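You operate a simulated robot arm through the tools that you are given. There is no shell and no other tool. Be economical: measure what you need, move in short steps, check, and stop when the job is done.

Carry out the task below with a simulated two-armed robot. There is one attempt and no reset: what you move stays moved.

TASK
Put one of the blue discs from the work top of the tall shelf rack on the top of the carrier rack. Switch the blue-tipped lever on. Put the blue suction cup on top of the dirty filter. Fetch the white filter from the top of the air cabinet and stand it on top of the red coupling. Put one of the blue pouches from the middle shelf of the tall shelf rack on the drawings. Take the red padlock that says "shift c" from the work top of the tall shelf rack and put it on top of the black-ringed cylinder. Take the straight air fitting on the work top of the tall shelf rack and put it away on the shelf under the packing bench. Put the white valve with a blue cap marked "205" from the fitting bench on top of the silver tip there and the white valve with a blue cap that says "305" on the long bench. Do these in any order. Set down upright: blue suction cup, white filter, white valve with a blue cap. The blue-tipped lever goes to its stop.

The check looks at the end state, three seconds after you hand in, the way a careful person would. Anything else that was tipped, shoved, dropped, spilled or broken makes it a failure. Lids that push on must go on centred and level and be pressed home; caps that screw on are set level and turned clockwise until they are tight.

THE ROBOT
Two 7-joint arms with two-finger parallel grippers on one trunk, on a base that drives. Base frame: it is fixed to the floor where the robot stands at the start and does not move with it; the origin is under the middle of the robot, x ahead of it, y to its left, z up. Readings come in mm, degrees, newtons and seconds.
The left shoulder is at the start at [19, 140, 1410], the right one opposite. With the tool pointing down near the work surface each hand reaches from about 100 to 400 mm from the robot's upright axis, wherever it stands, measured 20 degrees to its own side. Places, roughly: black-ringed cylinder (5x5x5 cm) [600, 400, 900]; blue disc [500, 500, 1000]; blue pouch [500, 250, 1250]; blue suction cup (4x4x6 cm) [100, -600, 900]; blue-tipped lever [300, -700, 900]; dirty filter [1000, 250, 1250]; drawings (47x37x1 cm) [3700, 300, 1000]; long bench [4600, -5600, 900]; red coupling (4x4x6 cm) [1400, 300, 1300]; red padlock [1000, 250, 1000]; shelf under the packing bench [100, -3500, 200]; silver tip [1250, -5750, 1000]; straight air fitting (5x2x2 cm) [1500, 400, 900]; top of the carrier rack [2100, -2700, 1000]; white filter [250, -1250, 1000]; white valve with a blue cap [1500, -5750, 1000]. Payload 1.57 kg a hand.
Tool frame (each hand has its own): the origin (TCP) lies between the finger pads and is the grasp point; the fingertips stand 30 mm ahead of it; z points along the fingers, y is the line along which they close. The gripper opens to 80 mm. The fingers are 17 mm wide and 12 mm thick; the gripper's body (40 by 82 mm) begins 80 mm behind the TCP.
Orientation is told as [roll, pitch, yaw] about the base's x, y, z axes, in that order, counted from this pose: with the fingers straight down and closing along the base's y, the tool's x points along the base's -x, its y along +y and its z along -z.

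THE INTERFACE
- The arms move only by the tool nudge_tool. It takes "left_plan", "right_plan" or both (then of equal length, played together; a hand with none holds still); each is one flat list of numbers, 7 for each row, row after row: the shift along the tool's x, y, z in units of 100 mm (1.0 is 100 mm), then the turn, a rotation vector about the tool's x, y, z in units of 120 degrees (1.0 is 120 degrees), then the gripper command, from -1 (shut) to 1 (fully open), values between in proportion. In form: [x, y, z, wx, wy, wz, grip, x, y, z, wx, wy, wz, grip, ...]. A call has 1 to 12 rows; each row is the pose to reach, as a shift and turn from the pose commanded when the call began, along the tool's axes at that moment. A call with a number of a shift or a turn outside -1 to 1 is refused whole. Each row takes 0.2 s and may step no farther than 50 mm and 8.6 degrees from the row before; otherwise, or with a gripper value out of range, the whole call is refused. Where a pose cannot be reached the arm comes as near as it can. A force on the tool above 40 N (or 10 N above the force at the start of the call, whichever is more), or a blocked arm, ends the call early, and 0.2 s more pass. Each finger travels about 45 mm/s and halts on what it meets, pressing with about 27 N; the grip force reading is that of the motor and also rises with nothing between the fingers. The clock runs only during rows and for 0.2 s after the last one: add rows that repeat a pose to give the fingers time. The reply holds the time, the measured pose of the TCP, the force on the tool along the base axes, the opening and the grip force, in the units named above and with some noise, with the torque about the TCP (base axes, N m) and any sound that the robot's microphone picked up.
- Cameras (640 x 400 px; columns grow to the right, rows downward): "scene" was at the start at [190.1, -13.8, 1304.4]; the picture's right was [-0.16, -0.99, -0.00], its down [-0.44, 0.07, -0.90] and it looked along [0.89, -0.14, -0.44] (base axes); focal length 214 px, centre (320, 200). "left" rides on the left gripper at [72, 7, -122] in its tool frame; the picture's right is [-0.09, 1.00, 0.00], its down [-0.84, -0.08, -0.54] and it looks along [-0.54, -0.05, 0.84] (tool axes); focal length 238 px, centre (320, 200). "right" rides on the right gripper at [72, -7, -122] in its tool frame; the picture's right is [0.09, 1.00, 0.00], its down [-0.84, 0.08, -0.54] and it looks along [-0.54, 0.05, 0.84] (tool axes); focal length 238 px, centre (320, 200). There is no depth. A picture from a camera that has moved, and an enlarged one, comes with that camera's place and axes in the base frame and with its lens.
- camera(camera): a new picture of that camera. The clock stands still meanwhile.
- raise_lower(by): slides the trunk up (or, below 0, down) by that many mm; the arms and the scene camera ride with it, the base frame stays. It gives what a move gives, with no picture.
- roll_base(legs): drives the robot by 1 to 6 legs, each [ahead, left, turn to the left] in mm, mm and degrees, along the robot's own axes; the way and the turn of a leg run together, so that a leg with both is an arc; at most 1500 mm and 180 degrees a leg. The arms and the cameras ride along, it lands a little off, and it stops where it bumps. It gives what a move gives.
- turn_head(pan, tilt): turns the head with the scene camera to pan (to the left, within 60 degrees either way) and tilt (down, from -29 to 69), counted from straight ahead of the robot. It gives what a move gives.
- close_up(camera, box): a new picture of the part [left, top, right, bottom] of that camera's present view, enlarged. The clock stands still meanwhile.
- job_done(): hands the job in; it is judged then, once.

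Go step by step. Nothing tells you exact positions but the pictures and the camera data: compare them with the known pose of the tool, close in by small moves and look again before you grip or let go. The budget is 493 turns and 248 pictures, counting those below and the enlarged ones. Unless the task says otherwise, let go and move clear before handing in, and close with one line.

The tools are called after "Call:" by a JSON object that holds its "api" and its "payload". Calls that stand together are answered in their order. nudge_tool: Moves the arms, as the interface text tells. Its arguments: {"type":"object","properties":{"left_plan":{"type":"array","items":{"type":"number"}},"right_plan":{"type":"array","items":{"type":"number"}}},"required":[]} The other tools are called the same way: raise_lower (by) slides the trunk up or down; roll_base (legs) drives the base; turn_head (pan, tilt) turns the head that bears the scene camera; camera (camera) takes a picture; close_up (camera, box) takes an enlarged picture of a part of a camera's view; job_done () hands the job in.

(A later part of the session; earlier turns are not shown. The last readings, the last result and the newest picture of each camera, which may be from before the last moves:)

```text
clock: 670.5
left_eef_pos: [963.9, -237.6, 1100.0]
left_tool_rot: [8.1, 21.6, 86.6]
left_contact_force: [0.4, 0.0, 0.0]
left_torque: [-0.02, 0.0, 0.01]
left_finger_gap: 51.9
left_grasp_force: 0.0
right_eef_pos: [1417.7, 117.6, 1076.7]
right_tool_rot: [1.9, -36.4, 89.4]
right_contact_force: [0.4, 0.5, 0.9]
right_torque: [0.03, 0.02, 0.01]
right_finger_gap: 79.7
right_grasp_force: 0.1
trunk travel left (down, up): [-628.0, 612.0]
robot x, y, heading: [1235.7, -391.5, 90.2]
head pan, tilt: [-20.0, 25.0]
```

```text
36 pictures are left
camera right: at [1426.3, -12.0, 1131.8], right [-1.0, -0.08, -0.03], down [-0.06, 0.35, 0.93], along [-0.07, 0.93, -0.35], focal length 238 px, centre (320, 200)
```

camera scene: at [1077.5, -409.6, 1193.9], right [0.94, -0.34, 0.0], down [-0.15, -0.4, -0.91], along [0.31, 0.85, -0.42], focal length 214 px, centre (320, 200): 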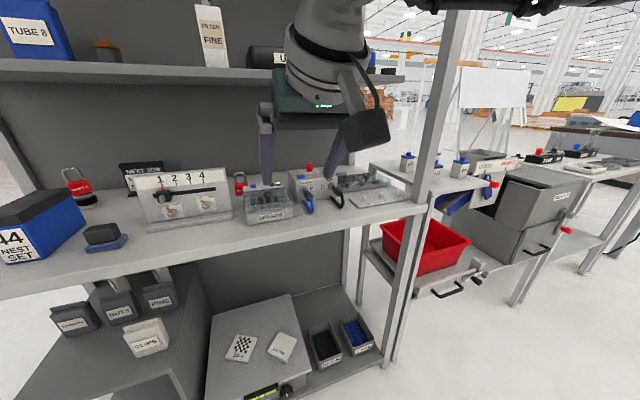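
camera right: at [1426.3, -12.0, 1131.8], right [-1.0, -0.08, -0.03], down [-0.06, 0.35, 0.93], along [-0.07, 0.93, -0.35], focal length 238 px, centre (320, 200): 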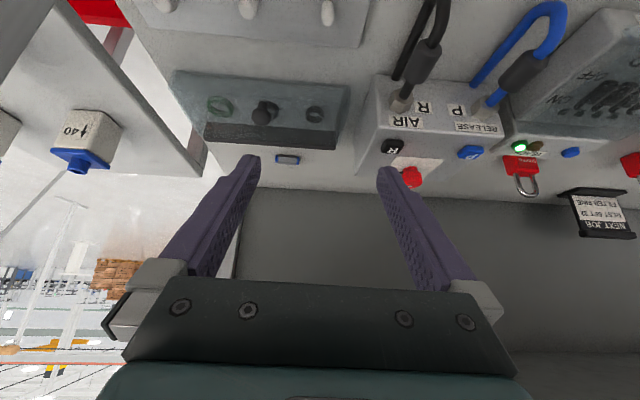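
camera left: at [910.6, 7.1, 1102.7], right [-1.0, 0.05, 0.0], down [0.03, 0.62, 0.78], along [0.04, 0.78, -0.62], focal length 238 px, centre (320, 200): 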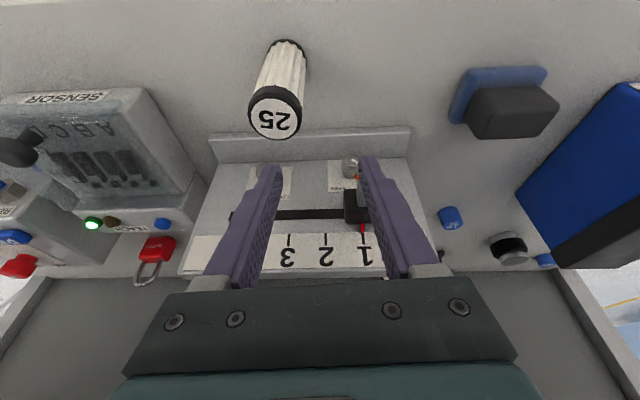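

Call:
{"api": "roll_base", "payload": {"legs": [[162, -18, 0]]}}

Call:
{"api": "nudge_tool", "payload": {"right_plan": [0, -0.24, 0, 0, 0, 0, 1, 0, -0.24, 0, 0, 0, 0, 1]}}

Call:
{"api": "raise_lower", "payload": {"by": -85}}

Call:
{"api": "camera", "payload": {"camera": "right"}}

```text
clock: 671.9
left_eef_pos: [974.2, -110.7, 1098.9]
left_tool_rot: [8.2, 22.2, 86.1]
left_contact_force: [-0.3, -0.4, -0.3]
left_torque: [0.01, 0.02, 0.04]
left_finger_gap: 52.0
left_grasp_force: 0.1
right_eef_pos: [1427.8, 243.0, 1079.9]
right_tool_rot: [2.7, -37.1, 89.0]
right_contact_force: [-0.4, -0.1, -0.3]
right_torque: [-0.02, -0.02, 0.07]
right_finger_gap: 79.7
right_grasp_force: 0.1
trunk travel left (down, up): [-628.0, 612.0]
robot x, y, heading: [1247.3, -256.0, 89.6]
head pan, tilt: [-20.0, 25.0]
stopped in leg 1: the robot was blocked; the commanded pose is now the measured one
```

```text
clock: 672.5
left_eef_pos: [965.5, -109.7, 1103.9]
left_tool_rot: [8.8, 22.3, 86.6]
left_contact_force: [0.2, 0.0, -0.5]
left_torque: [0.0, 0.04, 0.03]
left_finger_gap: 51.9
left_grasp_force: 0.1
right_eef_pos: [1435.1, 245.1, 1082.5]
right_tool_rot: [3.5, -37.4, 89.6]
right_contact_force: [-0.5, -0.7, -0.1]
right_torque: [0.0, -0.01, 0.01]
right_finger_gap: 79.9
right_grasp_force: 0.1
trunk travel left (down, up): [-628.0, 612.0]
robot x, y, heading: [1248.3, -255.3, 89.7]
head pan, tilt: [-20.0, 25.0]
```

```text
clock: 673.7
left_eef_pos: [969.1, -113.5, 1015.5]
left_tool_rot: [8.5, 22.4, 86.4]
left_contact_force: [-0.3, -0.1, 0.3]
left_torque: [0.02, -0.02, -0.03]
left_finger_gap: 52.1
left_grasp_force: 0.1
right_eef_pos: [1442.9, 243.1, 999.0]
right_tool_rot: [3.4, -37.6, 89.3]
right_contact_force: [0.1, -0.1, -0.3]
right_torque: [0.0, 0.01, 0.03]
right_finger_gap: 80.0
right_grasp_force: 0.0
trunk travel left (down, up): [-543.0, 697.0]
robot x, y, heading: [1249.5, -251.6, 89.7]
head pan, tilt: [-20.0, 25.0]
```

```text
35 pictures are left
camera right: at [1453.8, 111.2, 1052.1], right [-1.0, -0.1, -0.01], down [-0.04, 0.33, 0.94], along [-0.09, 0.94, -0.33], focal length 238 px, centre (320, 200)
```

right: 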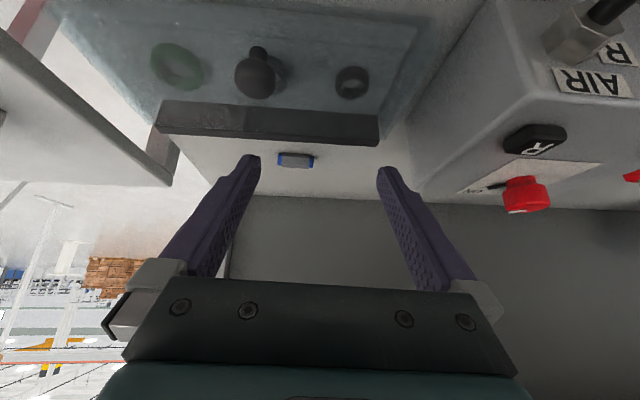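

Call:
{"api": "nudge_tool", "payload": {"right_plan": [-0.15, -0.05, 0.3, 0.01, 0, 0, 1, -0.28, -0.1, 0.62, 0.02, 0, 0, 1, -0.4, -0.15, 0.9, 0.029, 0, 0, 1]}}

Call:
{"api": "camera", "payload": {"camera": "right"}}

```text
clock: 674.4
left_eef_pos: [974.3, -96.8, 1015.4]
left_tool_rot: [8.3, 21.3, 86.1]
left_contact_force: [0.4, 1.3, 1.1]
left_torque: [-0.03, 0.03, -0.01]
left_finger_gap: 52.4
left_grasp_force: 0.0
right_eef_pos: [1456.8, 322.3, 974.3]
right_tool_rot: [0.3, -38.1, 89.1]
right_contact_force: [2.2, 1.1, -0.1]
right_torque: [-0.02, 0.17, 0.1]
right_finger_gap: 80.2
right_grasp_force: 0.1
trunk travel left (down, up): [-543.0, 697.0]
robot x, y, heading: [1254.5, -257.9, 89.8]
head pan, tilt: [-20.0, 25.0]
stopped in row 3 (right hand): the force on the tool passed its limit at 475 N (the readings are from after the stop); the commanded pose is now the measured one
```

```text
34 pictures are left
camera right: at [1462.1, 190.7, 1025.7], right [-1.0, -0.06, -0.05], down [-0.07, 0.33, 0.94], along [-0.04, 0.94, -0.33], focal length 238 px, centre (320, 200)
```

right: 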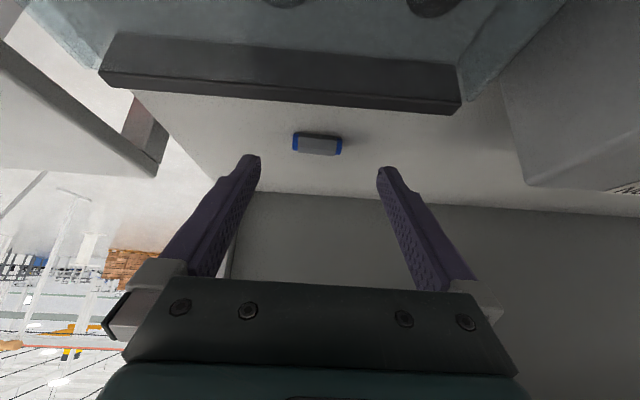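

Call:
{"api": "nudge_tool", "payload": {"right_plan": [0, -0.02, 0.12, 0, 0, 0, 1, 0.02, -0.02, 0.25, 0, 0, 0, 1, 0.04, -0.02, 0.36, 0, 0, 0, 1]}}

Call:
{"api": "camera", "payload": {"camera": "right"}}

```text
clock: 675.2
left_eef_pos: [978.4, -102.9, 1015.5]
left_tool_rot: [8.0, 21.6, 86.1]
left_contact_force: [0.0, 0.5, -0.1]
left_torque: [-0.02, 0.02, -0.01]
left_finger_gap: 52.0
left_grasp_force: 0.0
right_eef_pos: [1467.1, 335.4, 944.2]
right_tool_rot: [0.1, -37.7, 88.9]
right_contact_force: [-0.7, -0.9, -0.7]
right_torque: [-0.02, -0.02, -0.02]
right_finger_gap: 79.7
right_grasp_force: 0.1
trunk travel left (down, up): [-543.0, 697.0]
robot x, y, heading: [1251.9, -256.5, 89.5]
head pan, tilt: [-20.0, 25.0]
```

```text
33 pictures are left
camera right: at [1470.8, 204.1, 995.4], right [-1.0, -0.05, -0.06], down [-0.07, 0.33, 0.94], along [-0.03, 0.94, -0.33], focal length 238 px, centre (320, 200)
```

right: 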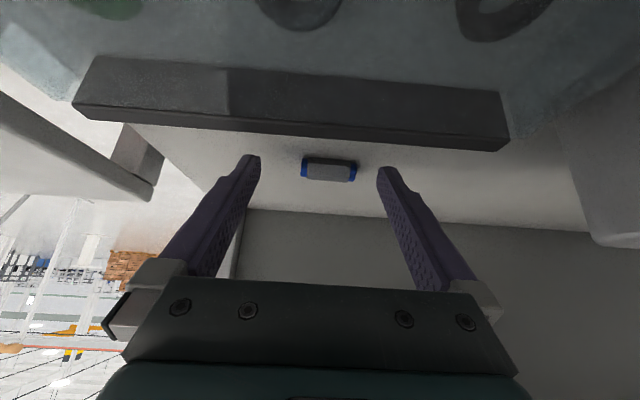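

Call:
{"api": "nudge_tool", "payload": {"right_plan": [-0.04, 0.06, 0.08, 0, 0, 0, 1, -0.04, 0.06, 0.08, 0, 0, 0, 0.5, -0.04, 0.06, 0.08, 0, 0, 0, 0.2, -0.04, 0.06, 0.08, 0, 0, 0, -0.3, -0.04, 0.06, 0.08, 0, 0, 0, -1, -0.04, 0.06, 0.08, 0, 0, 0, -1]}}

Call:
{"api": "camera", "payload": {"camera": "right"}}

```text
clock: 676.6
left_eef_pos: [979.5, -102.0, 1015.7]
left_tool_rot: [8.0, 21.5, 86.1]
left_contact_force: [-0.3, 0.0, -0.5]
left_torque: [0.02, -0.02, 0.0]
left_finger_gap: 51.8
left_grasp_force: 0.1
right_eef_pos: [1461.2, 342.2, 939.8]
right_tool_rot: [0.0, -37.7, 89.0]
right_contact_force: [0.0, -0.5, 0.3]
right_torque: [0.01, 0.02, -0.01]
right_finger_gap: 0.0
right_grasp_force: 11.2
trunk travel left (down, up): [-543.0, 697.0]
robot x, y, heading: [1247.4, -259.0, 89.8]
head pan, tilt: [-20.0, 25.0]
```

```text
32 pictures are left
camera right: at [1464.8, 212.3, 991.7], right [-1.0, -0.05, -0.06], down [-0.07, 0.33, 0.94], along [-0.03, 0.94, -0.33], focal length 238 px, centre (320, 200)
```

right: 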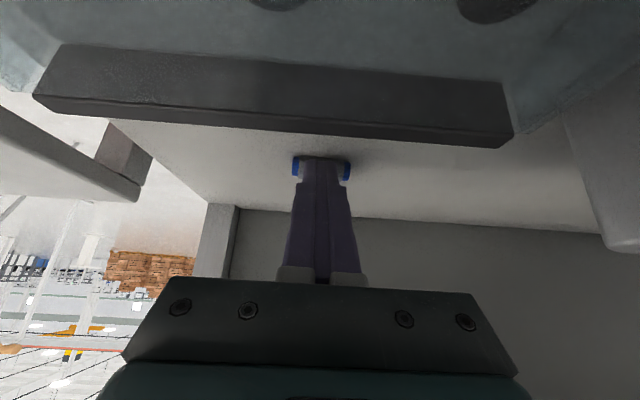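

Call:
{"api": "nudge_tool", "payload": {"right_plan": [0, 0, 0, 0, 0, 0, 0, 0, 0, 0, 0, 0, 0, 0.6, 0, 0, 0, 0, 0, 0, 1, 0, 0, 0, 0, 0, 0, 1, -0.06, 0, 0.05, 0, 0, 0, 1, -0.13, 0, 0.1, 0, 0, 0, 1]}}

Call:
{"api": "nudge_tool", "payload": {"right_plan": [0, 0, 0, 0, 0, 0, 0.6, 0, 0, 0, 0, 0, 0, 0.2, 0, 0, 0, 0, 0, 0, -0.3, 0, 0, 0, 0, 0, 0, -1, 0, 0, 0, 0, 0, 0, -1]}}

```text
clock: 678.0
left_eef_pos: [978.9, -102.9, 1014.3]
left_tool_rot: [7.9, 21.6, 86.2]
left_contact_force: [0.0, 0.3, 1.1]
left_torque: [0.0, 0.01, 0.01]
left_finger_gap: 52.0
left_grasp_force: 0.0
right_eef_pos: [1458.2, 348.0, 943.7]
right_tool_rot: [-0.1, -37.7, 88.9]
right_contact_force: [0.0, 0.0, -0.3]
right_torque: [0.01, -0.01, -0.04]
right_finger_gap: 79.9
right_grasp_force: 0.1
right hand out of reach, approached as far as the arm can: row 5, 6
trunk travel left (down, up): [-543.0, 697.0]
robot x, y, heading: [1257.3, -257.3, 89.6]
head pan, tilt: [-20.0, 25.0]
```

```text
clock: 679.2
left_eef_pos: [979.5, -102.8, 1015.9]
left_tool_rot: [8.0, 21.5, 86.1]
left_contact_force: [0.0, -0.2, -0.9]
left_torque: [0.02, -0.02, 0.0]
left_finger_gap: 52.0
left_grasp_force: 0.2
right_eef_pos: [1458.9, 349.0, 944.7]
right_tool_rot: [0.0, -37.7, 88.9]
right_contact_force: [0.8, -0.9, 0.4]
right_torque: [-0.02, -0.02, -0.01]
right_finger_gap: 0.0
right_grasp_force: 10.9
trunk travel left (down, up): [-543.0, 697.0]
robot x, y, heading: [1255.0, -253.3, 89.3]
head pan, tilt: [-20.0, 25.0]
```

Call:
{"api": "nudge_tool", "payload": {"right_plan": [0, 0, -0.1, 0, 0, 0, 0, 0, 0, -0.1, 0, 0, 0, 0.5, 0, 0, -0.1, 0, -0.02, 0, 1, 0, 0, -0.1, 0, -0.038, 0, 1, 0, 0, 0.05, 0, -0.038, 0, 1, -0.01, 0, 0.14, 0, -0.038, 0, 1]}}

Call:
{"api": "camera", "payload": {"camera": "right"}}

```text
clock: 680.6
left_eef_pos: [979.4, -104.1, 1016.1]
left_tool_rot: [8.0, 21.6, 86.1]
left_contact_force: [0.3, 0.4, -0.2]
left_torque: [-0.02, 0.0, -0.02]
left_finger_gap: 52.1
left_grasp_force: 0.1
right_eef_pos: [1458.2, 357.9, 934.5]
right_tool_rot: [0.1, -42.3, 88.9]
right_contact_force: [-0.3, -0.5, 0.3]
right_torque: [0.02, -0.02, 0.0]
right_finger_gap: 79.9
right_grasp_force: 0.1
trunk travel left (down, up): [-543.0, 697.0]
robot x, y, heading: [1254.8, -255.3, 89.3]
head pan, tilt: [-20.0, 25.0]
```

```text
31 pictures are left
camera right: at [1462.1, 221.6, 975.5], right [-1.0, -0.05, -0.06], down [-0.07, 0.26, 0.96], along [-0.03, 0.97, -0.26], focal length 238 px, centre (320, 200)
```

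right: 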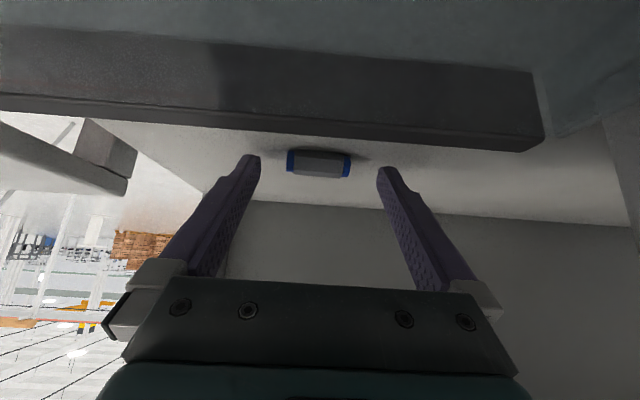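

Call:
{"api": "nudge_tool", "payload": {"right_plan": [-0.03, 0, 0.05, 0, 0, 0, 1, -0.055, 0, 0.1, 0, 0, 0, 1, -0.055, 0, 0.1, 0, 0, 0, 0.4, -0.055, 0, 0.1, 0, 0, 0, 0, -0.055, 0, 0.1, 0, 0, 0, -0.5, -0.055, 0, 0.1, 0, 0, 0, -1, -0.055, 0, 0.1, 0, 0, 0, -1]}}

```text
clock: 682.2
left_eef_pos: [979.5, -102.1, 1015.5]
left_tool_rot: [8.0, 21.7, 86.1]
left_contact_force: [-1.0, 0.7, 1.0]
left_torque: [-0.03, -0.01, -0.01]
left_finger_gap: 52.1
left_grasp_force: 0.1
right_eef_pos: [1457.1, 357.9, 936.1]
right_tool_rot: [-0.1, -42.4, 88.9]
right_contact_force: [0.0, 0.5, -0.4]
right_torque: [-0.02, -0.03, 0.0]
right_finger_gap: 42.4
right_grasp_force: 27.0
right hand out of reach, approached as far as the arm can: row 1, 2, 3, 4, 5, 6, 7
trunk travel left (down, up): [-543.0, 697.0]
robot x, y, heading: [1256.7, -260.4, 89.5]
head pan, tilt: [-20.0, 25.0]
```

Gripped (42 mm). I lift with the trunk and back out.

Call:
{"api": "raise_lower", "payload": {"by": 55}}

Call:
{"api": "roll_base", "payload": {"legs": [[-70, 0, 0]]}}

Call:
{"api": "raise_lower", "payload": {"by": 80}}

Call:
{"api": "roll_base", "payload": {"legs": [[-280, 60, 0]]}}

Call:
{"api": "camera", "payload": {"camera": "right"}}

```text
clock: 683.1
left_eef_pos: [979.5, -102.5, 1070.9]
left_tool_rot: [8.0, 21.5, 86.1]
left_contact_force: [0.1, 0.7, -0.3]
left_torque: [0.01, 0.01, 0.01]
left_finger_gap: 52.1
left_grasp_force: 0.0
right_eef_pos: [1457.1, 358.3, 990.1]
right_tool_rot: [-0.1, -42.4, 88.9]
right_contact_force: [-0.5, -0.6, 0.6]
right_torque: [0.0, -0.04, -0.02]
right_finger_gap: 42.6
right_grasp_force: 27.8
trunk travel left (down, up): [-598.0, 642.0]
robot x, y, heading: [1255.4, -256.2, 89.6]
head pan, tilt: [-20.0, 25.0]
```

```text
clock: 684.1
left_eef_pos: [978.5, -173.1, 1071.4]
left_tool_rot: [7.9, 21.6, 86.1]
left_contact_force: [-0.1, -0.2, -0.5]
left_torque: [0.02, 0.03, 0.02]
left_finger_gap: 52.0
left_grasp_force: 0.1
right_eef_pos: [1457.9, 289.1, 990.4]
right_tool_rot: [0.0, -42.4, 88.9]
right_contact_force: [0.4, 0.2, -0.9]
right_torque: [-0.03, 0.01, 0.01]
right_finger_gap: 42.4
right_grasp_force: 27.2
trunk travel left (down, up): [-598.0, 642.0]
robot x, y, heading: [1252.7, -324.0, 89.6]
head pan, tilt: [-20.0, 25.0]
```

```text
clock: 685.3
left_eef_pos: [978.9, -172.0, 1151.0]
left_tool_rot: [8.0, 21.6, 86.1]
left_contact_force: [0.2, -0.5, -0.1]
left_torque: [0.03, 0.02, 0.0]
left_finger_gap: 51.8
left_grasp_force: 0.1
right_eef_pos: [1455.4, 288.5, 1071.0]
right_tool_rot: [0.1, -42.4, 88.9]
right_contact_force: [0.4, -0.2, -0.5]
right_torque: [0.01, 0.0, -0.04]
right_finger_gap: 42.3
right_grasp_force: 26.6
trunk travel left (down, up): [-678.0, 562.0]
robot x, y, heading: [1250.8, -324.6, 89.7]
head pan, tilt: [-20.0, 25.0]
```

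```text
clock: 687.3
left_eef_pos: [916.4, -449.9, 1149.7]
left_tool_rot: [8.0, 21.6, 85.9]
left_contact_force: [-0.7, 0.5, 0.8]
left_torque: [0.0, 0.0, 0.0]
left_finger_gap: 51.9
left_grasp_force: 0.1
right_eef_pos: [1396.6, 10.6, 1070.4]
right_tool_rot: [0.1, -42.3, 88.8]
right_contact_force: [0.2, 0.1, 0.6]
right_torque: [0.0, 0.04, 0.01]
right_finger_gap: 42.4
right_grasp_force: 27.6
trunk travel left (down, up): [-678.0, 562.0]
robot x, y, heading: [1191.6, -605.7, 89.5]
head pan, tilt: [-20.0, 25.0]
```

```text
30 pictures are left
camera right: at [1399.6, -125.3, 1112.0], right [-1.0, -0.05, -0.06], down [-0.07, 0.26, 0.96], along [-0.03, 0.97, -0.26], focal length 238 px, centre (320, 200)
```

right: 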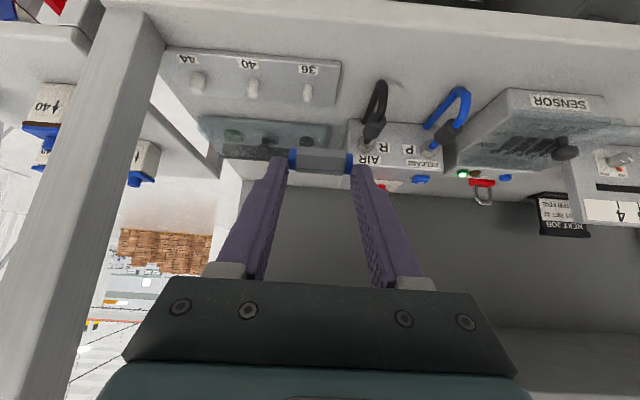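

The fitting is held. Before leaving the rack I check the hinged door on its top shelf.

Call:
{"api": "turn_head", "payload": {"pan": 25, "tilt": -25}}

Call:
{"api": "camera", "payload": {"camera": "scene"}}

```text
clock: 688.5
left_eef_pos: [917.5, -449.4, 1150.3]
left_tool_rot: [8.0, 21.6, 85.8]
left_contact_force: [0.0, 0.1, -0.3]
left_torque: [-0.02, 0.0, 0.0]
left_finger_gap: 51.8
left_grasp_force: 0.1
right_eef_pos: [1396.0, 9.7, 1070.2]
right_tool_rot: [-0.1, -42.3, 88.8]
right_contact_force: [-0.4, -0.7, 0.3]
right_torque: [0.01, 0.01, -0.01]
right_finger_gap: 42.6
right_grasp_force: 26.4
trunk travel left (down, up): [-678.0, 562.0]
robot x, y, heading: [1190.4, -608.3, 89.4]
head pan, tilt: [25.0, -25.0]
```

```text
29 pictures are left
camera scene: at [1162.0, -442.6, 1276.0], right [0.91, 0.41, 0.0], down [-0.17, 0.38, -0.91], along [-0.37, 0.83, 0.42], focal length 214 px, centre (320, 200)
```

scene: 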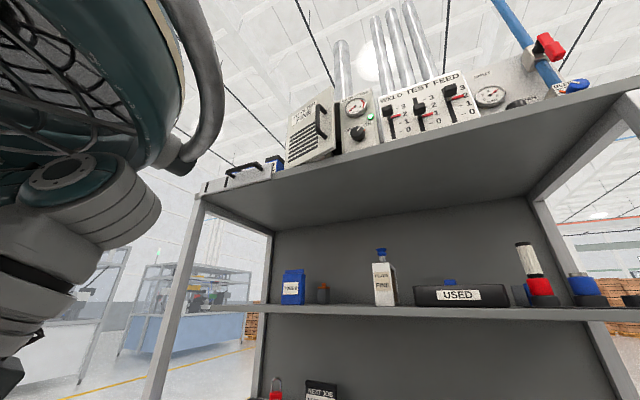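

Call:
{"api": "close_up", "payload": {"camera": "scene", "box": [255, 70, 395, 180]}}

```text
3.64 times, centred on (325, 125) of scene
camera zoom: at [1162.0, -442.6, 1276.0], right [0.91, 0.41, 0.0], down [-0.17, 0.38, -0.91], along [-0.37, 0.83, 0.42], focal length 780 px, centre (302, 473)
```

zoom: 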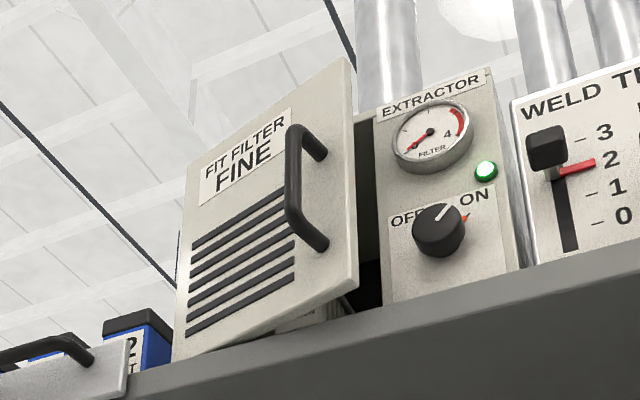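

The door on the top shelf does stand ajar; I'll come back to it at the end. Now I take the fitting south to the packing bench.

Call:
{"api": "roll_base", "payload": {"legs": [[-60, 100, 0], [0, 0, 180], [1300, 0, 0], [900, 20, 0], [0, 0, -90]]}}

Call:
{"api": "turn_head", "payload": {"pan": 10, "tilt": 20}}

Call:
{"api": "camera", "payload": {"camera": "scene"}}

```text
clock: 700.6
left_eef_pos: [1380.4, -1528.0, 1151.3]
left_tool_rot: [7.9, 21.6, -92.5]
left_contact_force: [-0.1, -0.1, 0.6]
left_torque: [-0.04, 0.0, 0.01]
left_finger_gap: 51.7
left_grasp_force: 0.1
right_eef_pos: [917.5, -2003.1, 1069.8]
right_tool_rot: [0.0, -42.3, -89.5]
right_contact_force: [0.6, 0.0, 0.0]
right_torque: [-0.02, -0.01, 0.0]
right_finger_gap: 42.6
right_grasp_force: 26.8
trunk travel left (down, up): [-678.0, 562.0]
robot x, y, heading: [1101.2, -1378.7, -89.0]
head pan, tilt: [25.0, -25.0]
stopped in leg 3: the robot was blocked; the commanded pose is now the measured one
```

```text
clock: 701.7
left_eef_pos: [1379.8, -1528.8, 1150.2]
left_tool_rot: [7.9, 21.6, -92.5]
left_contact_force: [0.0, 0.2, 0.6]
left_torque: [0.0, -0.04, -0.02]
left_finger_gap: 51.9
left_grasp_force: 0.0
right_eef_pos: [917.1, -2001.6, 1071.3]
right_tool_rot: [0.0, -42.3, -89.3]
right_contact_force: [-1.1, -0.8, -0.1]
right_torque: [0.01, 0.02, 0.03]
right_finger_gap: 42.6
right_grasp_force: 27.2
trunk travel left (down, up): [-678.0, 562.0]
robot x, y, heading: [1104.9, -1379.0, -88.8]
head pan, tilt: [10.0, 20.0]
```

```text
27 pictures are left
camera scene: at [1125.1, -1573.5, 1207.9], right [-0.98, -0.2, 0.0], down [-0.07, 0.34, -0.94], along [0.18, -0.92, -0.34], focal length 214 px, centre (320, 200)
```

scene: 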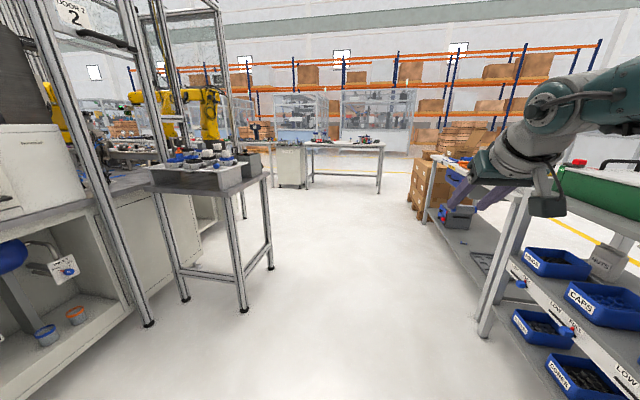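

Call:
{"api": "roll_base", "payload": {"legs": [[-30, 0, 0], [0, -85, -1], [1100, 0, 0], [950, 0, 0], [0, 0, -90]]}}

Call:
{"api": "camera", "payload": {"camera": "scene"}}

```text
clock: 716.8
left_eef_pos: [883.3, -3674.7, 1149.5]
left_tool_rot: [8.0, 21.5, 177.6]
left_contact_force: [-0.9, -1.0, 0.6]
left_torque: [0.02, -0.02, 0.01]
left_finger_gap: 51.7
left_grasp_force: 0.0
right_eef_pos: [408.8, -3212.3, 1070.6]
right_tool_rot: [-0.1, -42.3, -179.3]
right_contact_force: [0.1, 0.8, 0.4]
right_torque: [-0.03, 0.03, -0.01]
right_finger_gap: 42.1
right_grasp_force: 27.1
trunk travel left (down, up): [-678.0, 562.0]
robot x, y, heading: [1032.8, -3396.8, -178.6]
head pan, tilt: [10.0, 20.0]
```

```text
26 pictures are left
camera scene: at [840.3, -3420.5, 1208.0], right [-0.2, 0.98, 0.0], down [0.34, 0.07, -0.94], along [-0.92, -0.19, -0.34], focal length 214 px, centre (320, 200)
```

scene: 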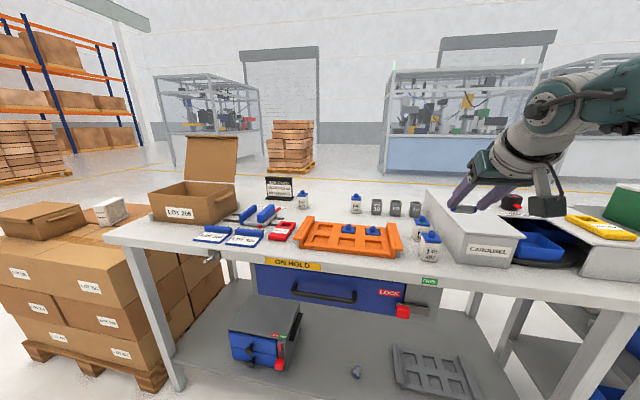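

The packing bench's lower shelf has free space near (250,-3530,200). I line up, lower the arm and trunk in front of it, then reach in under the bench.

Call:
{"api": "roll_base", "payload": {"legs": [[-170, 0, -1.4], [0, 315, 0]]}}

Call:
{"api": "nudge_tool", "payload": {"right_plan": [0.25, 0, 0.13, 0, 0, 0, -1, 0.5, 0, 0.27, 0, 0, 0, -1, 0.8, 0, 0.42, 0, 0, 0, -1]}}

Call:
{"api": "nudge_tool", "payload": {"right_plan": [0.25, 0, 0.13, 0, 0, 0, -1, 0.5, 0, 0.27, 0, 0, 0, -1, 0.8, 0, 0.42, 0, 0, 0, -1]}}

Call:
{"api": "raise_lower", "payload": {"by": -400}}

Call:
{"api": "raise_lower", "payload": {"by": -230}}

Call:
{"api": "camera", "payload": {"camera": "right"}}

```text
clock: 720.0
left_eef_pos: [1048.6, -3986.6, 1149.9]
left_tool_rot: [8.0, 21.6, 176.3]
left_contact_force: [0.4, 0.1, -0.9]
left_torque: [-0.01, 0.0, -0.01]
left_finger_gap: 52.2
left_grasp_force: 0.2
right_eef_pos: [584.0, -3511.3, 1070.3]
right_tool_rot: [0.0, -42.3, 179.4]
right_contact_force: [0.3, 0.9, -0.9]
right_torque: [-0.01, 0.02, 0.0]
right_finger_gap: 42.2
right_grasp_force: 27.6
trunk travel left (down, up): [-678.0, 562.0]
robot x, y, heading: [1199.8, -3709.7, -179.8]
head pan, tilt: [10.0, 20.0]
```

```text
clock: 720.8
left_eef_pos: [1049.1, -3987.1, 1150.8]
left_tool_rot: [8.1, 21.6, 176.3]
left_contact_force: [-0.6, 0.2, -0.2]
left_torque: [0.01, 0.03, 0.01]
left_finger_gap: 52.1
left_grasp_force: 0.0
right_eef_pos: [614.8, -3513.1, 984.3]
right_tool_rot: [0.1, -42.3, 179.3]
right_contact_force: [-0.2, 0.1, 0.3]
right_torque: [-0.02, -0.04, 0.01]
right_finger_gap: 42.2
right_grasp_force: 26.8
trunk travel left (down, up): [-678.0, 562.0]
robot x, y, heading: [1199.2, -3710.6, -180.0]
head pan, tilt: [10.0, 20.0]
```

```text
clock: 721.6
left_eef_pos: [1048.7, -3985.5, 1151.4]
left_tool_rot: [8.0, 21.5, 176.3]
left_contact_force: [-0.1, 0.8, 0.6]
left_torque: [-0.02, 0.03, -0.01]
left_finger_gap: 52.2
left_grasp_force: 0.0
right_eef_pos: [650.6, -3510.9, 898.5]
right_tool_rot: [0.0, -42.3, 179.4]
right_contact_force: [0.8, -0.1, -0.5]
right_torque: [0.0, 0.01, 0.01]
right_finger_gap: 42.3
right_grasp_force: 27.5
right hand out of reach, approached as far as the arm can: row 3
trunk travel left (down, up): [-678.0, 562.0]
robot x, y, heading: [1200.7, -3714.3, -180.0]
head pan, tilt: [10.0, 20.0]
```

```text
clock: 725.4
left_eef_pos: [1047.9, -3986.4, 751.3]
left_tool_rot: [8.0, 21.5, 176.3]
left_contact_force: [1.6, -0.7, -0.2]
left_torque: [0.03, 0.0, -0.02]
left_finger_gap: 52.0
left_grasp_force: 0.0
right_eef_pos: [649.4, -3510.6, 499.1]
right_tool_rot: [0.0, -42.3, 179.4]
right_contact_force: [0.2, -0.2, -0.4]
right_torque: [0.0, -0.01, -0.03]
right_finger_gap: 42.4
right_grasp_force: 26.9
trunk travel left (down, up): [-278.0, 962.0]
robot x, y, heading: [1202.9, -3714.6, -180.1]
head pan, tilt: [10.0, 20.0]
```

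```text
clock: 727.8
left_eef_pos: [1049.9, -3985.5, 520.5]
left_tool_rot: [8.0, 21.5, 176.3]
left_contact_force: [-0.2, 0.0, 0.4]
left_torque: [-0.01, 0.01, 0.0]
left_finger_gap: 51.7
left_grasp_force: 0.1
right_eef_pos: [650.1, -3510.9, 270.2]
right_tool_rot: [0.0, -42.3, 179.4]
right_contact_force: [0.2, -1.0, -0.6]
right_torque: [-0.04, 0.0, -0.01]
right_finger_gap: 42.3
right_grasp_force: 27.1
trunk travel left (down, up): [-48.0, 1192.0]
robot x, y, heading: [1203.7, -3713.3, -179.9]
head pan, tilt: [10.0, 20.0]
```

```text
25 pictures are left
camera right: at [784.5, -3505.8, 311.0], right [0.06, -1.0, -0.06], down [-0.25, -0.07, 0.96], along [-0.97, -0.04, -0.26], focal length 238 px, centre (320, 200)
```

right: 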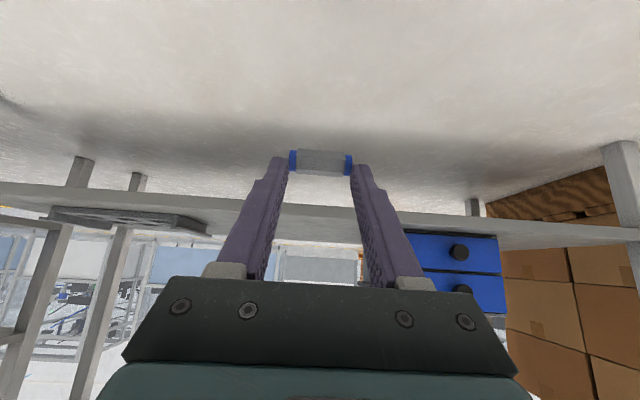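

Call:
{"api": "roll_base", "payload": {"legs": [[370, 0, 0]]}}

Call:
{"api": "camera", "payload": {"camera": "right"}}

```text
clock: 730.2
left_eef_pos: [680.0, -3986.8, 521.0]
left_tool_rot: [8.0, 21.6, 176.5]
left_contact_force: [0.0, -0.5, 0.0]
left_torque: [-0.01, 0.01, 0.01]
left_finger_gap: 51.7
left_grasp_force: 0.0
right_eef_pos: [280.7, -3513.3, 269.7]
right_tool_rot: [-0.1, -42.2, 179.3]
right_contact_force: [0.5, 0.1, 0.1]
right_torque: [0.03, -0.01, 0.0]
right_finger_gap: 41.9
right_grasp_force: 27.0
trunk travel left (down, up): [-48.0, 1192.0]
robot x, y, heading: [828.5, -3710.4, -179.9]
head pan, tilt: [10.0, 20.0]
```

```text
24 pictures are left
camera right: at [415.9, -3507.1, 310.4], right [0.06, -1.0, -0.06], down [-0.26, -0.07, 0.96], along [-0.96, -0.04, -0.26], focal length 238 px, centre (320, 200)
```

right: 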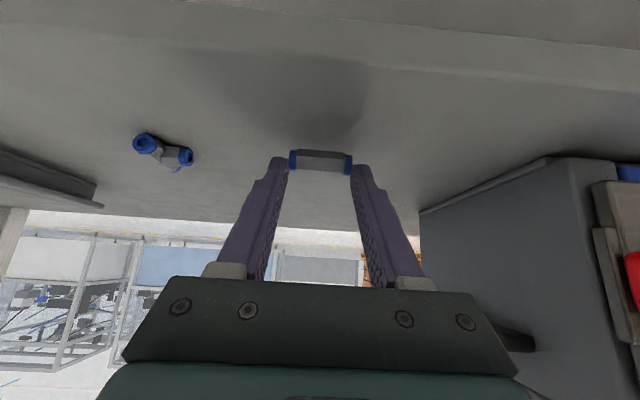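

Call:
{"api": "raise_lower", "payload": {"by": -15}}

Call:
{"api": "raise_lower", "payload": {"by": -10}}

Call:
{"api": "raise_lower", "payload": {"by": -10}}

Call:
{"api": "camera", "payload": {"camera": "right"}}

```text
clock: 730.8
left_eef_pos: [678.6, -3985.9, 506.0]
left_tool_rot: [8.0, 21.5, 176.4]
left_contact_force: [-0.6, 0.3, 0.6]
left_torque: [0.01, 0.0, -0.02]
left_finger_gap: 52.0
left_grasp_force: 0.1
right_eef_pos: [276.3, -3512.7, 256.1]
right_tool_rot: [0.0, -42.6, 179.5]
right_contact_force: [5.6, -1.1, 25.0]
right_torque: [0.01, 0.31, 0.01]
right_finger_gap: 42.3
right_grasp_force: 26.9
trunk travel left (down, up): [-33.0, 1207.0]
robot x, y, heading: [832.5, -3713.5, -179.9]
head pan, tilt: [10.0, 20.0]
```

```text
clock: 731.2
left_eef_pos: [678.3, -3985.2, 498.6]
left_tool_rot: [7.9, 21.6, 176.2]
left_contact_force: [0.2, -0.2, 0.4]
left_torque: [-0.04, -0.02, 0.02]
left_finger_gap: 52.1
left_grasp_force: 0.0
right_eef_pos: [276.0, -3511.7, 253.0]
right_tool_rot: [0.0, -43.0, 179.4]
right_contact_force: [3.0, 1.6, 9.0]
right_torque: [0.03, 0.04, -0.03]
right_finger_gap: 42.6
right_grasp_force: 27.1
trunk travel left (down, up): [-26.0, 1214.0]
robot x, y, heading: [833.8, -3711.9, -179.5]
head pan, tilt: [10.0, 20.0]
stopped: the force on the tool passed its limit at 67 N (the readings are from after the stop); the commanded pose is now the measured one
```

```text
clock: 731.6
left_eef_pos: [680.4, -3985.1, 494.8]
left_tool_rot: [7.9, 21.6, 176.4]
left_contact_force: [0.5, -1.0, -0.7]
left_torque: [0.04, -0.03, 0.02]
left_finger_gap: 51.8
left_grasp_force: 0.0
right_eef_pos: [272.5, -3512.0, 253.7]
right_tool_rot: [0.0, -43.5, 179.7]
right_contact_force: [1.4, 1.0, 2.0]
right_torque: [0.0, -0.04, -0.01]
right_finger_gap: 42.5
right_grasp_force: 27.1
trunk travel left (down, up): [-22.0, 1218.0]
robot x, y, heading: [831.9, -3714.7, -179.8]
head pan, tilt: [10.0, 20.0]
stopped: the force on the tool passed its limit at 57 N (the readings are from after the stop); the commanded pose is now the measured one
```

```text
23 pictures are left
camera right: at [409.3, -3506.3, 291.4], right [0.06, -1.0, -0.06], down [-0.23, -0.07, 0.97], along [-0.97, -0.04, -0.24], focal length 238 px, centre (320, 200)
```

right: 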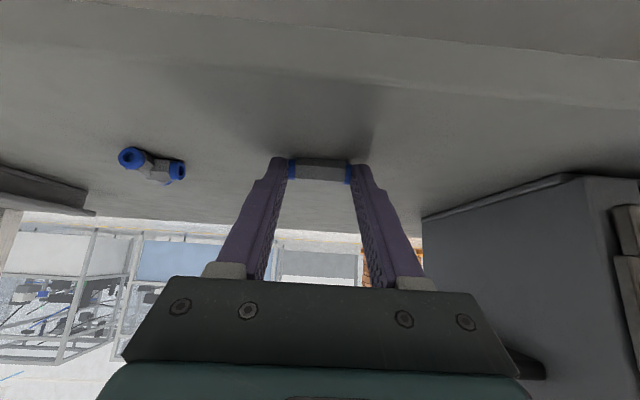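

Call:
{"api": "nudge_tool", "payload": {"right_plan": [0, 0, 0, 0, 0, 0, 0.3, 0, 0, 0, 0, 0, 0, 0.6, 0, 0, 0, 0, 0, 0, 0.9, 0, 0, 0, 0, 0, 0, 1]}}

Call:
{"api": "raise_lower", "payload": {"by": 40}}

Call:
{"api": "roll_base", "payload": {"legs": [[-370, 0, 0]]}}

Call:
{"api": "camera", "payload": {"camera": "right"}}

```text
clock: 732.6
left_eef_pos: [678.2, -3987.0, 495.6]
left_tool_rot: [8.0, 21.5, 176.3]
left_contact_force: [-0.7, -0.5, -0.4]
left_torque: [0.04, 0.01, 0.0]
left_finger_gap: 52.0
left_grasp_force: 0.0
right_eef_pos: [273.8, -3514.0, 252.5]
right_tool_rot: [0.2, -43.5, 179.6]
right_contact_force: [-0.6, 0.7, -0.1]
right_torque: [0.01, 0.0, 0.0]
right_finger_gap: 80.1
right_grasp_force: 0.1
trunk travel left (down, up): [-22.0, 1218.0]
robot x, y, heading: [831.0, -3710.1, -179.7]
head pan, tilt: [10.0, 20.0]
```

```text
clock: 733.4
left_eef_pos: [678.6, -3986.3, 536.1]
left_tool_rot: [8.0, 21.6, 176.3]
left_contact_force: [-0.1, 0.7, 0.1]
left_torque: [0.03, -0.01, 0.03]
left_finger_gap: 51.8
left_grasp_force: 0.0
right_eef_pos: [273.4, -3513.7, 293.0]
right_tool_rot: [0.0, -43.5, 179.7]
right_contact_force: [-0.1, 0.0, -0.4]
right_torque: [-0.01, 0.02, 0.03]
right_finger_gap: 79.8
right_grasp_force: 0.0
trunk travel left (down, up): [-62.0, 1178.0]
robot x, y, heading: [834.3, -3712.3, -179.9]
head pan, tilt: [10.0, 20.0]
```

```text
clock: 735.8
left_eef_pos: [1049.2, -3987.1, 535.6]
left_tool_rot: [8.0, 21.5, 176.4]
left_contact_force: [0.6, -0.2, -0.5]
left_torque: [0.07, -0.01, 0.02]
left_finger_gap: 51.8
left_grasp_force: 0.0
right_eef_pos: [641.9, -3513.4, 293.7]
right_tool_rot: [0.3, -43.6, 179.6]
right_contact_force: [0.0, -0.3, -0.6]
right_torque: [0.03, -0.01, -0.01]
right_finger_gap: 79.9
right_grasp_force: 0.0
trunk travel left (down, up): [-62.0, 1178.0]
robot x, y, heading: [1201.8, -3710.7, -179.8]
head pan, tilt: [10.0, 20.0]
```

```text
22 pictures are left
camera right: at [778.2, -3506.6, 332.1], right [0.06, -1.0, -0.06], down [-0.23, -0.07, 0.97], along [-0.97, -0.05, -0.24], focal length 238 px, centre (320, 200)
```

right: 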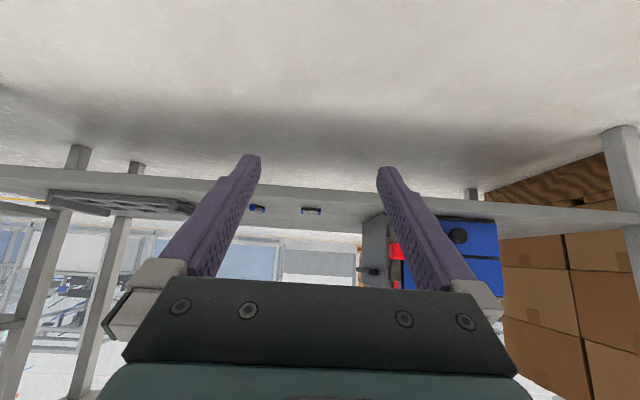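

The fitting lies on the shelf under the packing bench. Next the fitting bench to the south: I raise the trunk and drive there.

Call:
{"api": "raise_lower", "payload": {"by": 400}}

Call:
{"api": "raise_lower", "payload": {"by": 330}}

Call:
{"api": "roll_base", "payload": {"legs": [[0, 0, 90], [1050, 0, 0]]}}

Call:
{"api": "camera", "payload": {"camera": "scene"}}

```text
clock: 739.6
left_eef_pos: [1050.4, -3985.8, 935.3]
left_tool_rot: [8.0, 21.6, 176.4]
left_contact_force: [0.2, 0.4, -0.2]
left_torque: [0.0, 0.01, 0.01]
left_finger_gap: 51.9
left_grasp_force: 0.0
right_eef_pos: [642.9, -3513.4, 694.2]
right_tool_rot: [0.3, -43.7, 179.6]
right_contact_force: [-0.9, -0.3, 0.3]
right_torque: [0.0, 0.0, -0.04]
right_finger_gap: 80.1
right_grasp_force: 0.2
trunk travel left (down, up): [-462.0, 778.0]
robot x, y, heading: [1202.7, -3712.8, -180.0]
head pan, tilt: [10.0, 20.0]
```

```text
clock: 742.9
left_eef_pos: [1050.9, -3986.1, 1265.6]
left_tool_rot: [8.0, 21.5, 176.4]
left_contact_force: [0.3, 0.4, 0.3]
left_torque: [-0.02, -0.02, -0.02]
left_finger_gap: 51.9
left_grasp_force: 0.0
right_eef_pos: [643.9, -3512.3, 1022.5]
right_tool_rot: [0.1, -43.5, 179.6]
right_contact_force: [0.3, -0.4, -0.5]
right_torque: [0.01, -0.02, 0.02]
right_finger_gap: 80.0
right_grasp_force: 0.0
trunk travel left (down, up): [-792.0, 448.0]
robot x, y, heading: [1205.1, -3706.9, -179.7]
head pan, tilt: [10.0, 20.0]
```

```text
clock: 752.2
left_eef_pos: [1482.3, -4921.4, 1265.7]
left_tool_rot: [8.0, 21.5, -93.5]
left_contact_force: [0.3, 0.1, 0.3]
left_torque: [0.02, 0.03, 0.01]
left_finger_gap: 51.7
left_grasp_force: 0.0
right_eef_pos: [1010.5, -5329.8, 1022.8]
right_tool_rot: [0.2, -43.5, -90.1]
right_contact_force: [-0.5, 0.4, 0.0]
right_torque: [0.0, 0.01, 0.01]
right_finger_gap: 80.2
right_grasp_force: 0.1
trunk travel left (down, up): [-792.0, 448.0]
robot x, y, heading: [1207.0, -4772.5, -89.8]
head pan, tilt: [10.0, 20.0]
```

```text
21 pictures are left
camera scene: at [1227.0, -4962.9, 1322.9], right [-0.98, -0.18, 0.0], down [-0.06, 0.34, -0.94], along [0.17, -0.92, -0.34], focal length 214 px, centre (320, 200)
```

scene: 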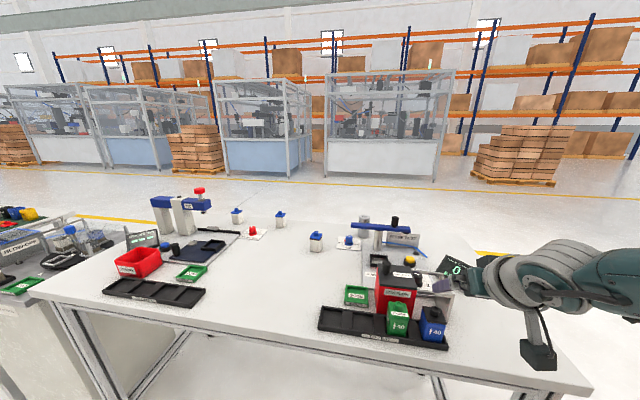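

Call:
{"api": "close_up", "payload": {"camera": "scene", "box": [190, 180, 430, 300]}}

```text
2.67 times, centred on (310, 240) of scene
camera zoom: at [1227.0, -4962.9, 1322.9], right [-0.98, -0.18, 0.0], down [-0.06, 0.34, -0.94], along [0.17, -0.92, -0.34], focal length 572 px, centre (347, 93)
```

zoom: 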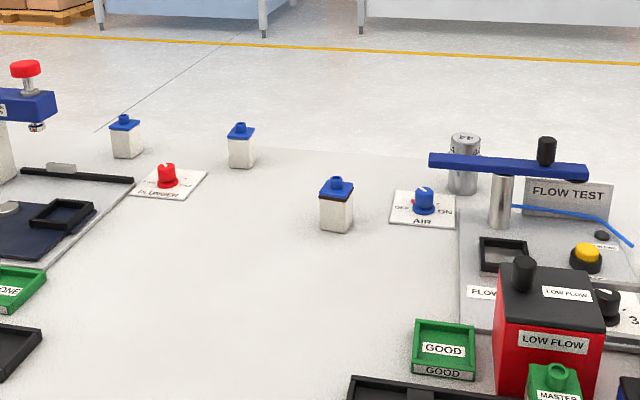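

Call:
{"api": "raise_lower", "payload": {"by": 130}}

Call:
{"api": "roll_base", "payload": {"legs": [[300, 130, 0]]}}

Call:
{"api": "turn_head", "payload": {"pan": 15, "tilt": 40}}

Call:
{"api": "close_up", "payload": {"camera": "scene", "box": [120, 60, 460, 260]}}

```text
clock: 753.8
left_eef_pos: [1483.3, -4922.1, 1394.7]
left_tool_rot: [8.1, 21.5, -93.5]
left_contact_force: [-0.7, 0.2, -0.3]
left_torque: [-0.01, 0.0, 0.0]
left_finger_gap: 52.0
left_grasp_force: 0.0
right_eef_pos: [1011.3, -5330.7, 1153.4]
right_tool_rot: [0.3, -43.5, -90.1]
right_contact_force: [-0.2, 0.9, -0.1]
right_torque: [0.03, -0.02, 0.04]
right_finger_gap: 80.2
right_grasp_force: 0.0
trunk travel left (down, up): [-922.0, 318.0]
robot x, y, heading: [1211.1, -4770.0, -89.7]
head pan, tilt: [10.0, 20.0]
```

```text
clock: 755.9
left_eef_pos: [1616.7, -5222.2, 1396.1]
left_tool_rot: [8.0, 21.6, -93.4]
left_contact_force: [-0.1, 0.4, -0.4]
left_torque: [-0.02, 0.02, -0.02]
left_finger_gap: 52.1
left_grasp_force: 0.0
right_eef_pos: [1145.3, -5631.6, 1153.2]
right_tool_rot: [0.1, -43.5, -90.1]
right_contact_force: [0.7, -0.2, 0.6]
right_torque: [0.02, -0.01, 0.03]
right_finger_gap: 80.4
right_grasp_force: 0.0
trunk travel left (down, up): [-922.0, 318.0]
robot x, y, heading: [1342.2, -5071.1, -89.5]
head pan, tilt: [10.0, 20.0]
```

```text
clock: 756.8
left_eef_pos: [1616.0, -5222.0, 1394.6]
left_tool_rot: [7.9, 21.6, -93.4]
left_contact_force: [-0.9, -0.5, 0.0]
left_torque: [-0.01, 0.04, -0.01]
left_finger_gap: 52.0
left_grasp_force: 0.0
right_eef_pos: [1144.2, -5631.8, 1152.9]
right_tool_rot: [0.1, -43.5, -90.1]
right_contact_force: [-0.9, -0.4, 0.4]
right_torque: [0.0, -0.02, 0.02]
right_finger_gap: 79.6
right_grasp_force: 0.0
trunk travel left (down, up): [-922.0, 318.0]
robot x, y, heading: [1341.8, -5070.7, -89.7]
head pan, tilt: [15.0, 40.0]
```

```text
1.88 times, centred on (290, 160) of scene
camera zoom: at [1365.8, -5254.4, 1421.6], right [-0.96, -0.27, 0.0], down [-0.17, 0.62, -0.77], along [0.2, -0.74, -0.64], focal length 404 px, centre (376, 275)
```

zoom: 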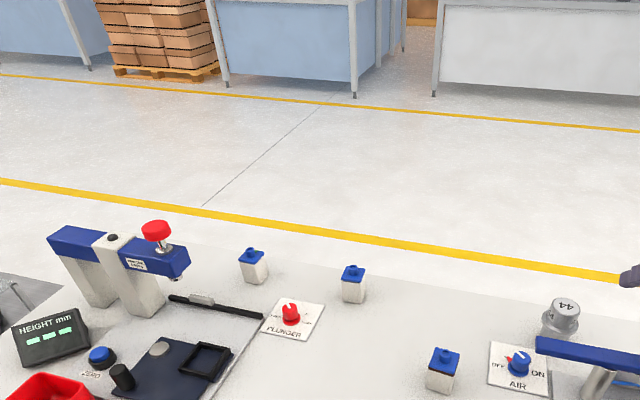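

Call:
{"api": "close_up", "payload": {"camera": "scene", "box": [243, 183, 323, 218]}}

Call:
{"api": "close_up", "payload": {"camera": "scene", "box": [338, 210, 438, 275]}}

```text
8.00 times, centred on (283, 200) of scene
camera zoom: at [1365.8, -5254.4, 1421.6], right [-0.96, -0.27, 0.0], down [-0.17, 0.62, -0.77], along [0.2, -0.74, -0.64], focal length 1716 px, centre (616, 196)
```

zoom: 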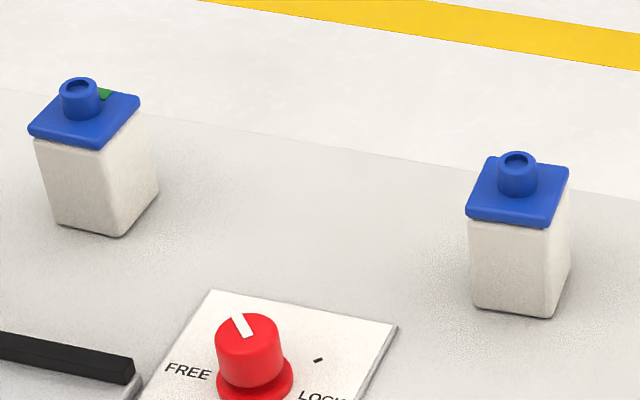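

```text
6.15 times, centred on (388, 242) of scene
camera zoom: at [1365.8, -5254.4, 1421.6], right [-0.96, -0.27, 0.0], down [-0.17, 0.62, -0.77], along [0.2, -0.74, -0.64], focal length 1320 px, centre (-98, -62)
```

zoom: 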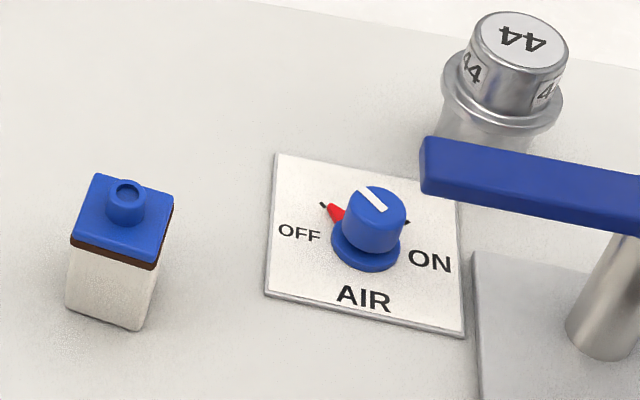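

The valve labels face the far side, so I drive around the bench's west end to its south side.

Call:
{"api": "raise_lower", "payload": {"by": 80}}

Call:
{"api": "roll_base", "payload": {"legs": [[-200, 0, 0], [0, -1170, 0], [1000, 0, 0], [720, 0, 0]]}}

Call:
{"api": "roll_base", "payload": {"legs": [[0, 0, 179.5], [0, -1250, 0]]}}

Call:
{"api": "turn_head", "payload": {"pan": 0, "tilt": 25}}

Call:
{"api": "camera", "payload": {"camera": "scene"}}

```text
clock: 757.9
left_eef_pos: [1616.9, -5222.3, 1474.6]
left_tool_rot: [8.0, 21.6, -93.4]
left_contact_force: [0.2, 0.3, 0.2]
left_torque: [0.05, -0.01, 0.01]
left_finger_gap: 52.3
left_grasp_force: 0.1
right_eef_pos: [1143.7, -5630.8, 1233.2]
right_tool_rot: [0.1, -43.5, -90.1]
right_contact_force: [0.0, 0.3, 0.2]
right_torque: [0.02, 0.01, -0.01]
right_finger_gap: 79.9
right_grasp_force: 0.1
trunk travel left (down, up): [-1002.0, 238.0]
robot x, y, heading: [1342.6, -5070.7, -89.3]
head pan, tilt: [15.0, 40.0]
```

```text
clock: 773.4
left_eef_pos: [464.6, -6754.7, 1476.3]
left_tool_rot: [8.0, 21.7, -92.9]
left_contact_force: [0.1, -0.3, 0.3]
left_torque: [0.01, 0.04, 0.03]
left_finger_gap: 52.0
left_grasp_force: 0.1
right_eef_pos: [-3.3, -7168.0, 1232.9]
right_tool_rot: [0.0, -43.6, -89.6]
right_contact_force: [-0.1, 0.3, -0.9]
right_torque: [0.02, 0.0, 0.0]
right_finger_gap: 79.9
right_grasp_force: 0.0
trunk travel left (down, up): [-1002.0, 238.0]
robot x, y, heading: [190.8, -6600.5, -89.1]
head pan, tilt: [15.0, 40.0]
```

```text
clock: 787.0
left_eef_pos: [1159.1, -6433.4, 1475.4]
left_tool_rot: [7.9, 21.6, 87.4]
left_contact_force: [-0.8, -0.4, -0.4]
left_torque: [0.01, 0.01, -0.02]
left_finger_gap: 52.0
left_grasp_force: 0.0
right_eef_pos: [1625.4, -6017.9, 1232.1]
right_tool_rot: [0.0, -43.6, 90.7]
right_contact_force: [0.3, 0.8, -0.5]
right_torque: [0.03, 0.0, 0.0]
right_finger_gap: 80.2
right_grasp_force: 0.2
trunk travel left (down, up): [-1002.0, 238.0]
robot x, y, heading: [1432.8, -6581.6, 91.2]
head pan, tilt: [15.0, 40.0]
```

```text
clock: 787.8
left_eef_pos: [1161.4, -6432.9, 1475.5]
left_tool_rot: [8.0, 21.6, 87.5]
left_contact_force: [0.5, 0.0, 0.5]
left_torque: [0.02, 0.02, 0.01]
left_finger_gap: 52.2
left_grasp_force: 0.1
right_eef_pos: [1625.8, -6017.3, 1232.8]
right_tool_rot: [0.1, -43.5, 90.7]
right_contact_force: [-0.1, 0.5, -0.1]
right_torque: [0.01, 0.02, -0.02]
right_finger_gap: 80.1
right_grasp_force: 0.1
trunk travel left (down, up): [-1002.0, 238.0]
robot x, y, heading: [1437.7, -6581.1, 91.3]
head pan, tilt: [0.0, 25.0]
```

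```text
16 pictures are left
camera scene: at [1433.6, -6390.2, 1524.7], right [1.0, 0.02, 0.0], down [0.01, -0.42, -0.91], along [-0.02, 0.91, -0.42], focal length 214 px, centre (320, 200)
```

scene: 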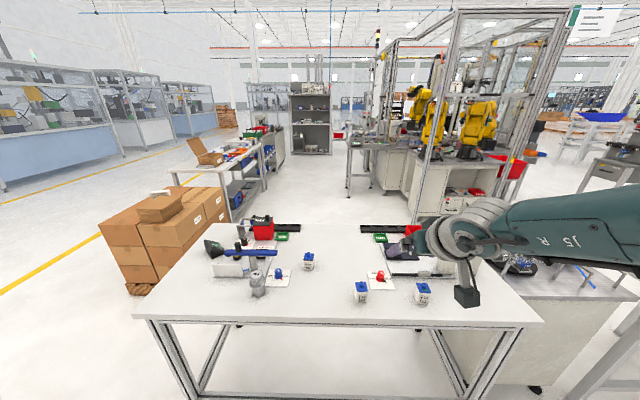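

Call:
{"api": "close_up", "payload": {"camera": "scene", "box": [240, 235, 440, 315]}}

```text
3.20 times, centred on (340, 275) of scene
camera zoom: at [1433.6, -6390.2, 1524.7], right [1.0, 0.02, 0.0], down [0.01, -0.42, -0.91], along [-0.02, 0.91, -0.42], focal length 686 px, centre (256, -40)
```

zoom: 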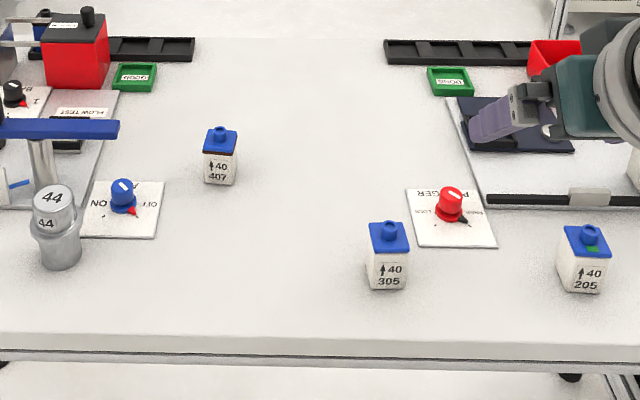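

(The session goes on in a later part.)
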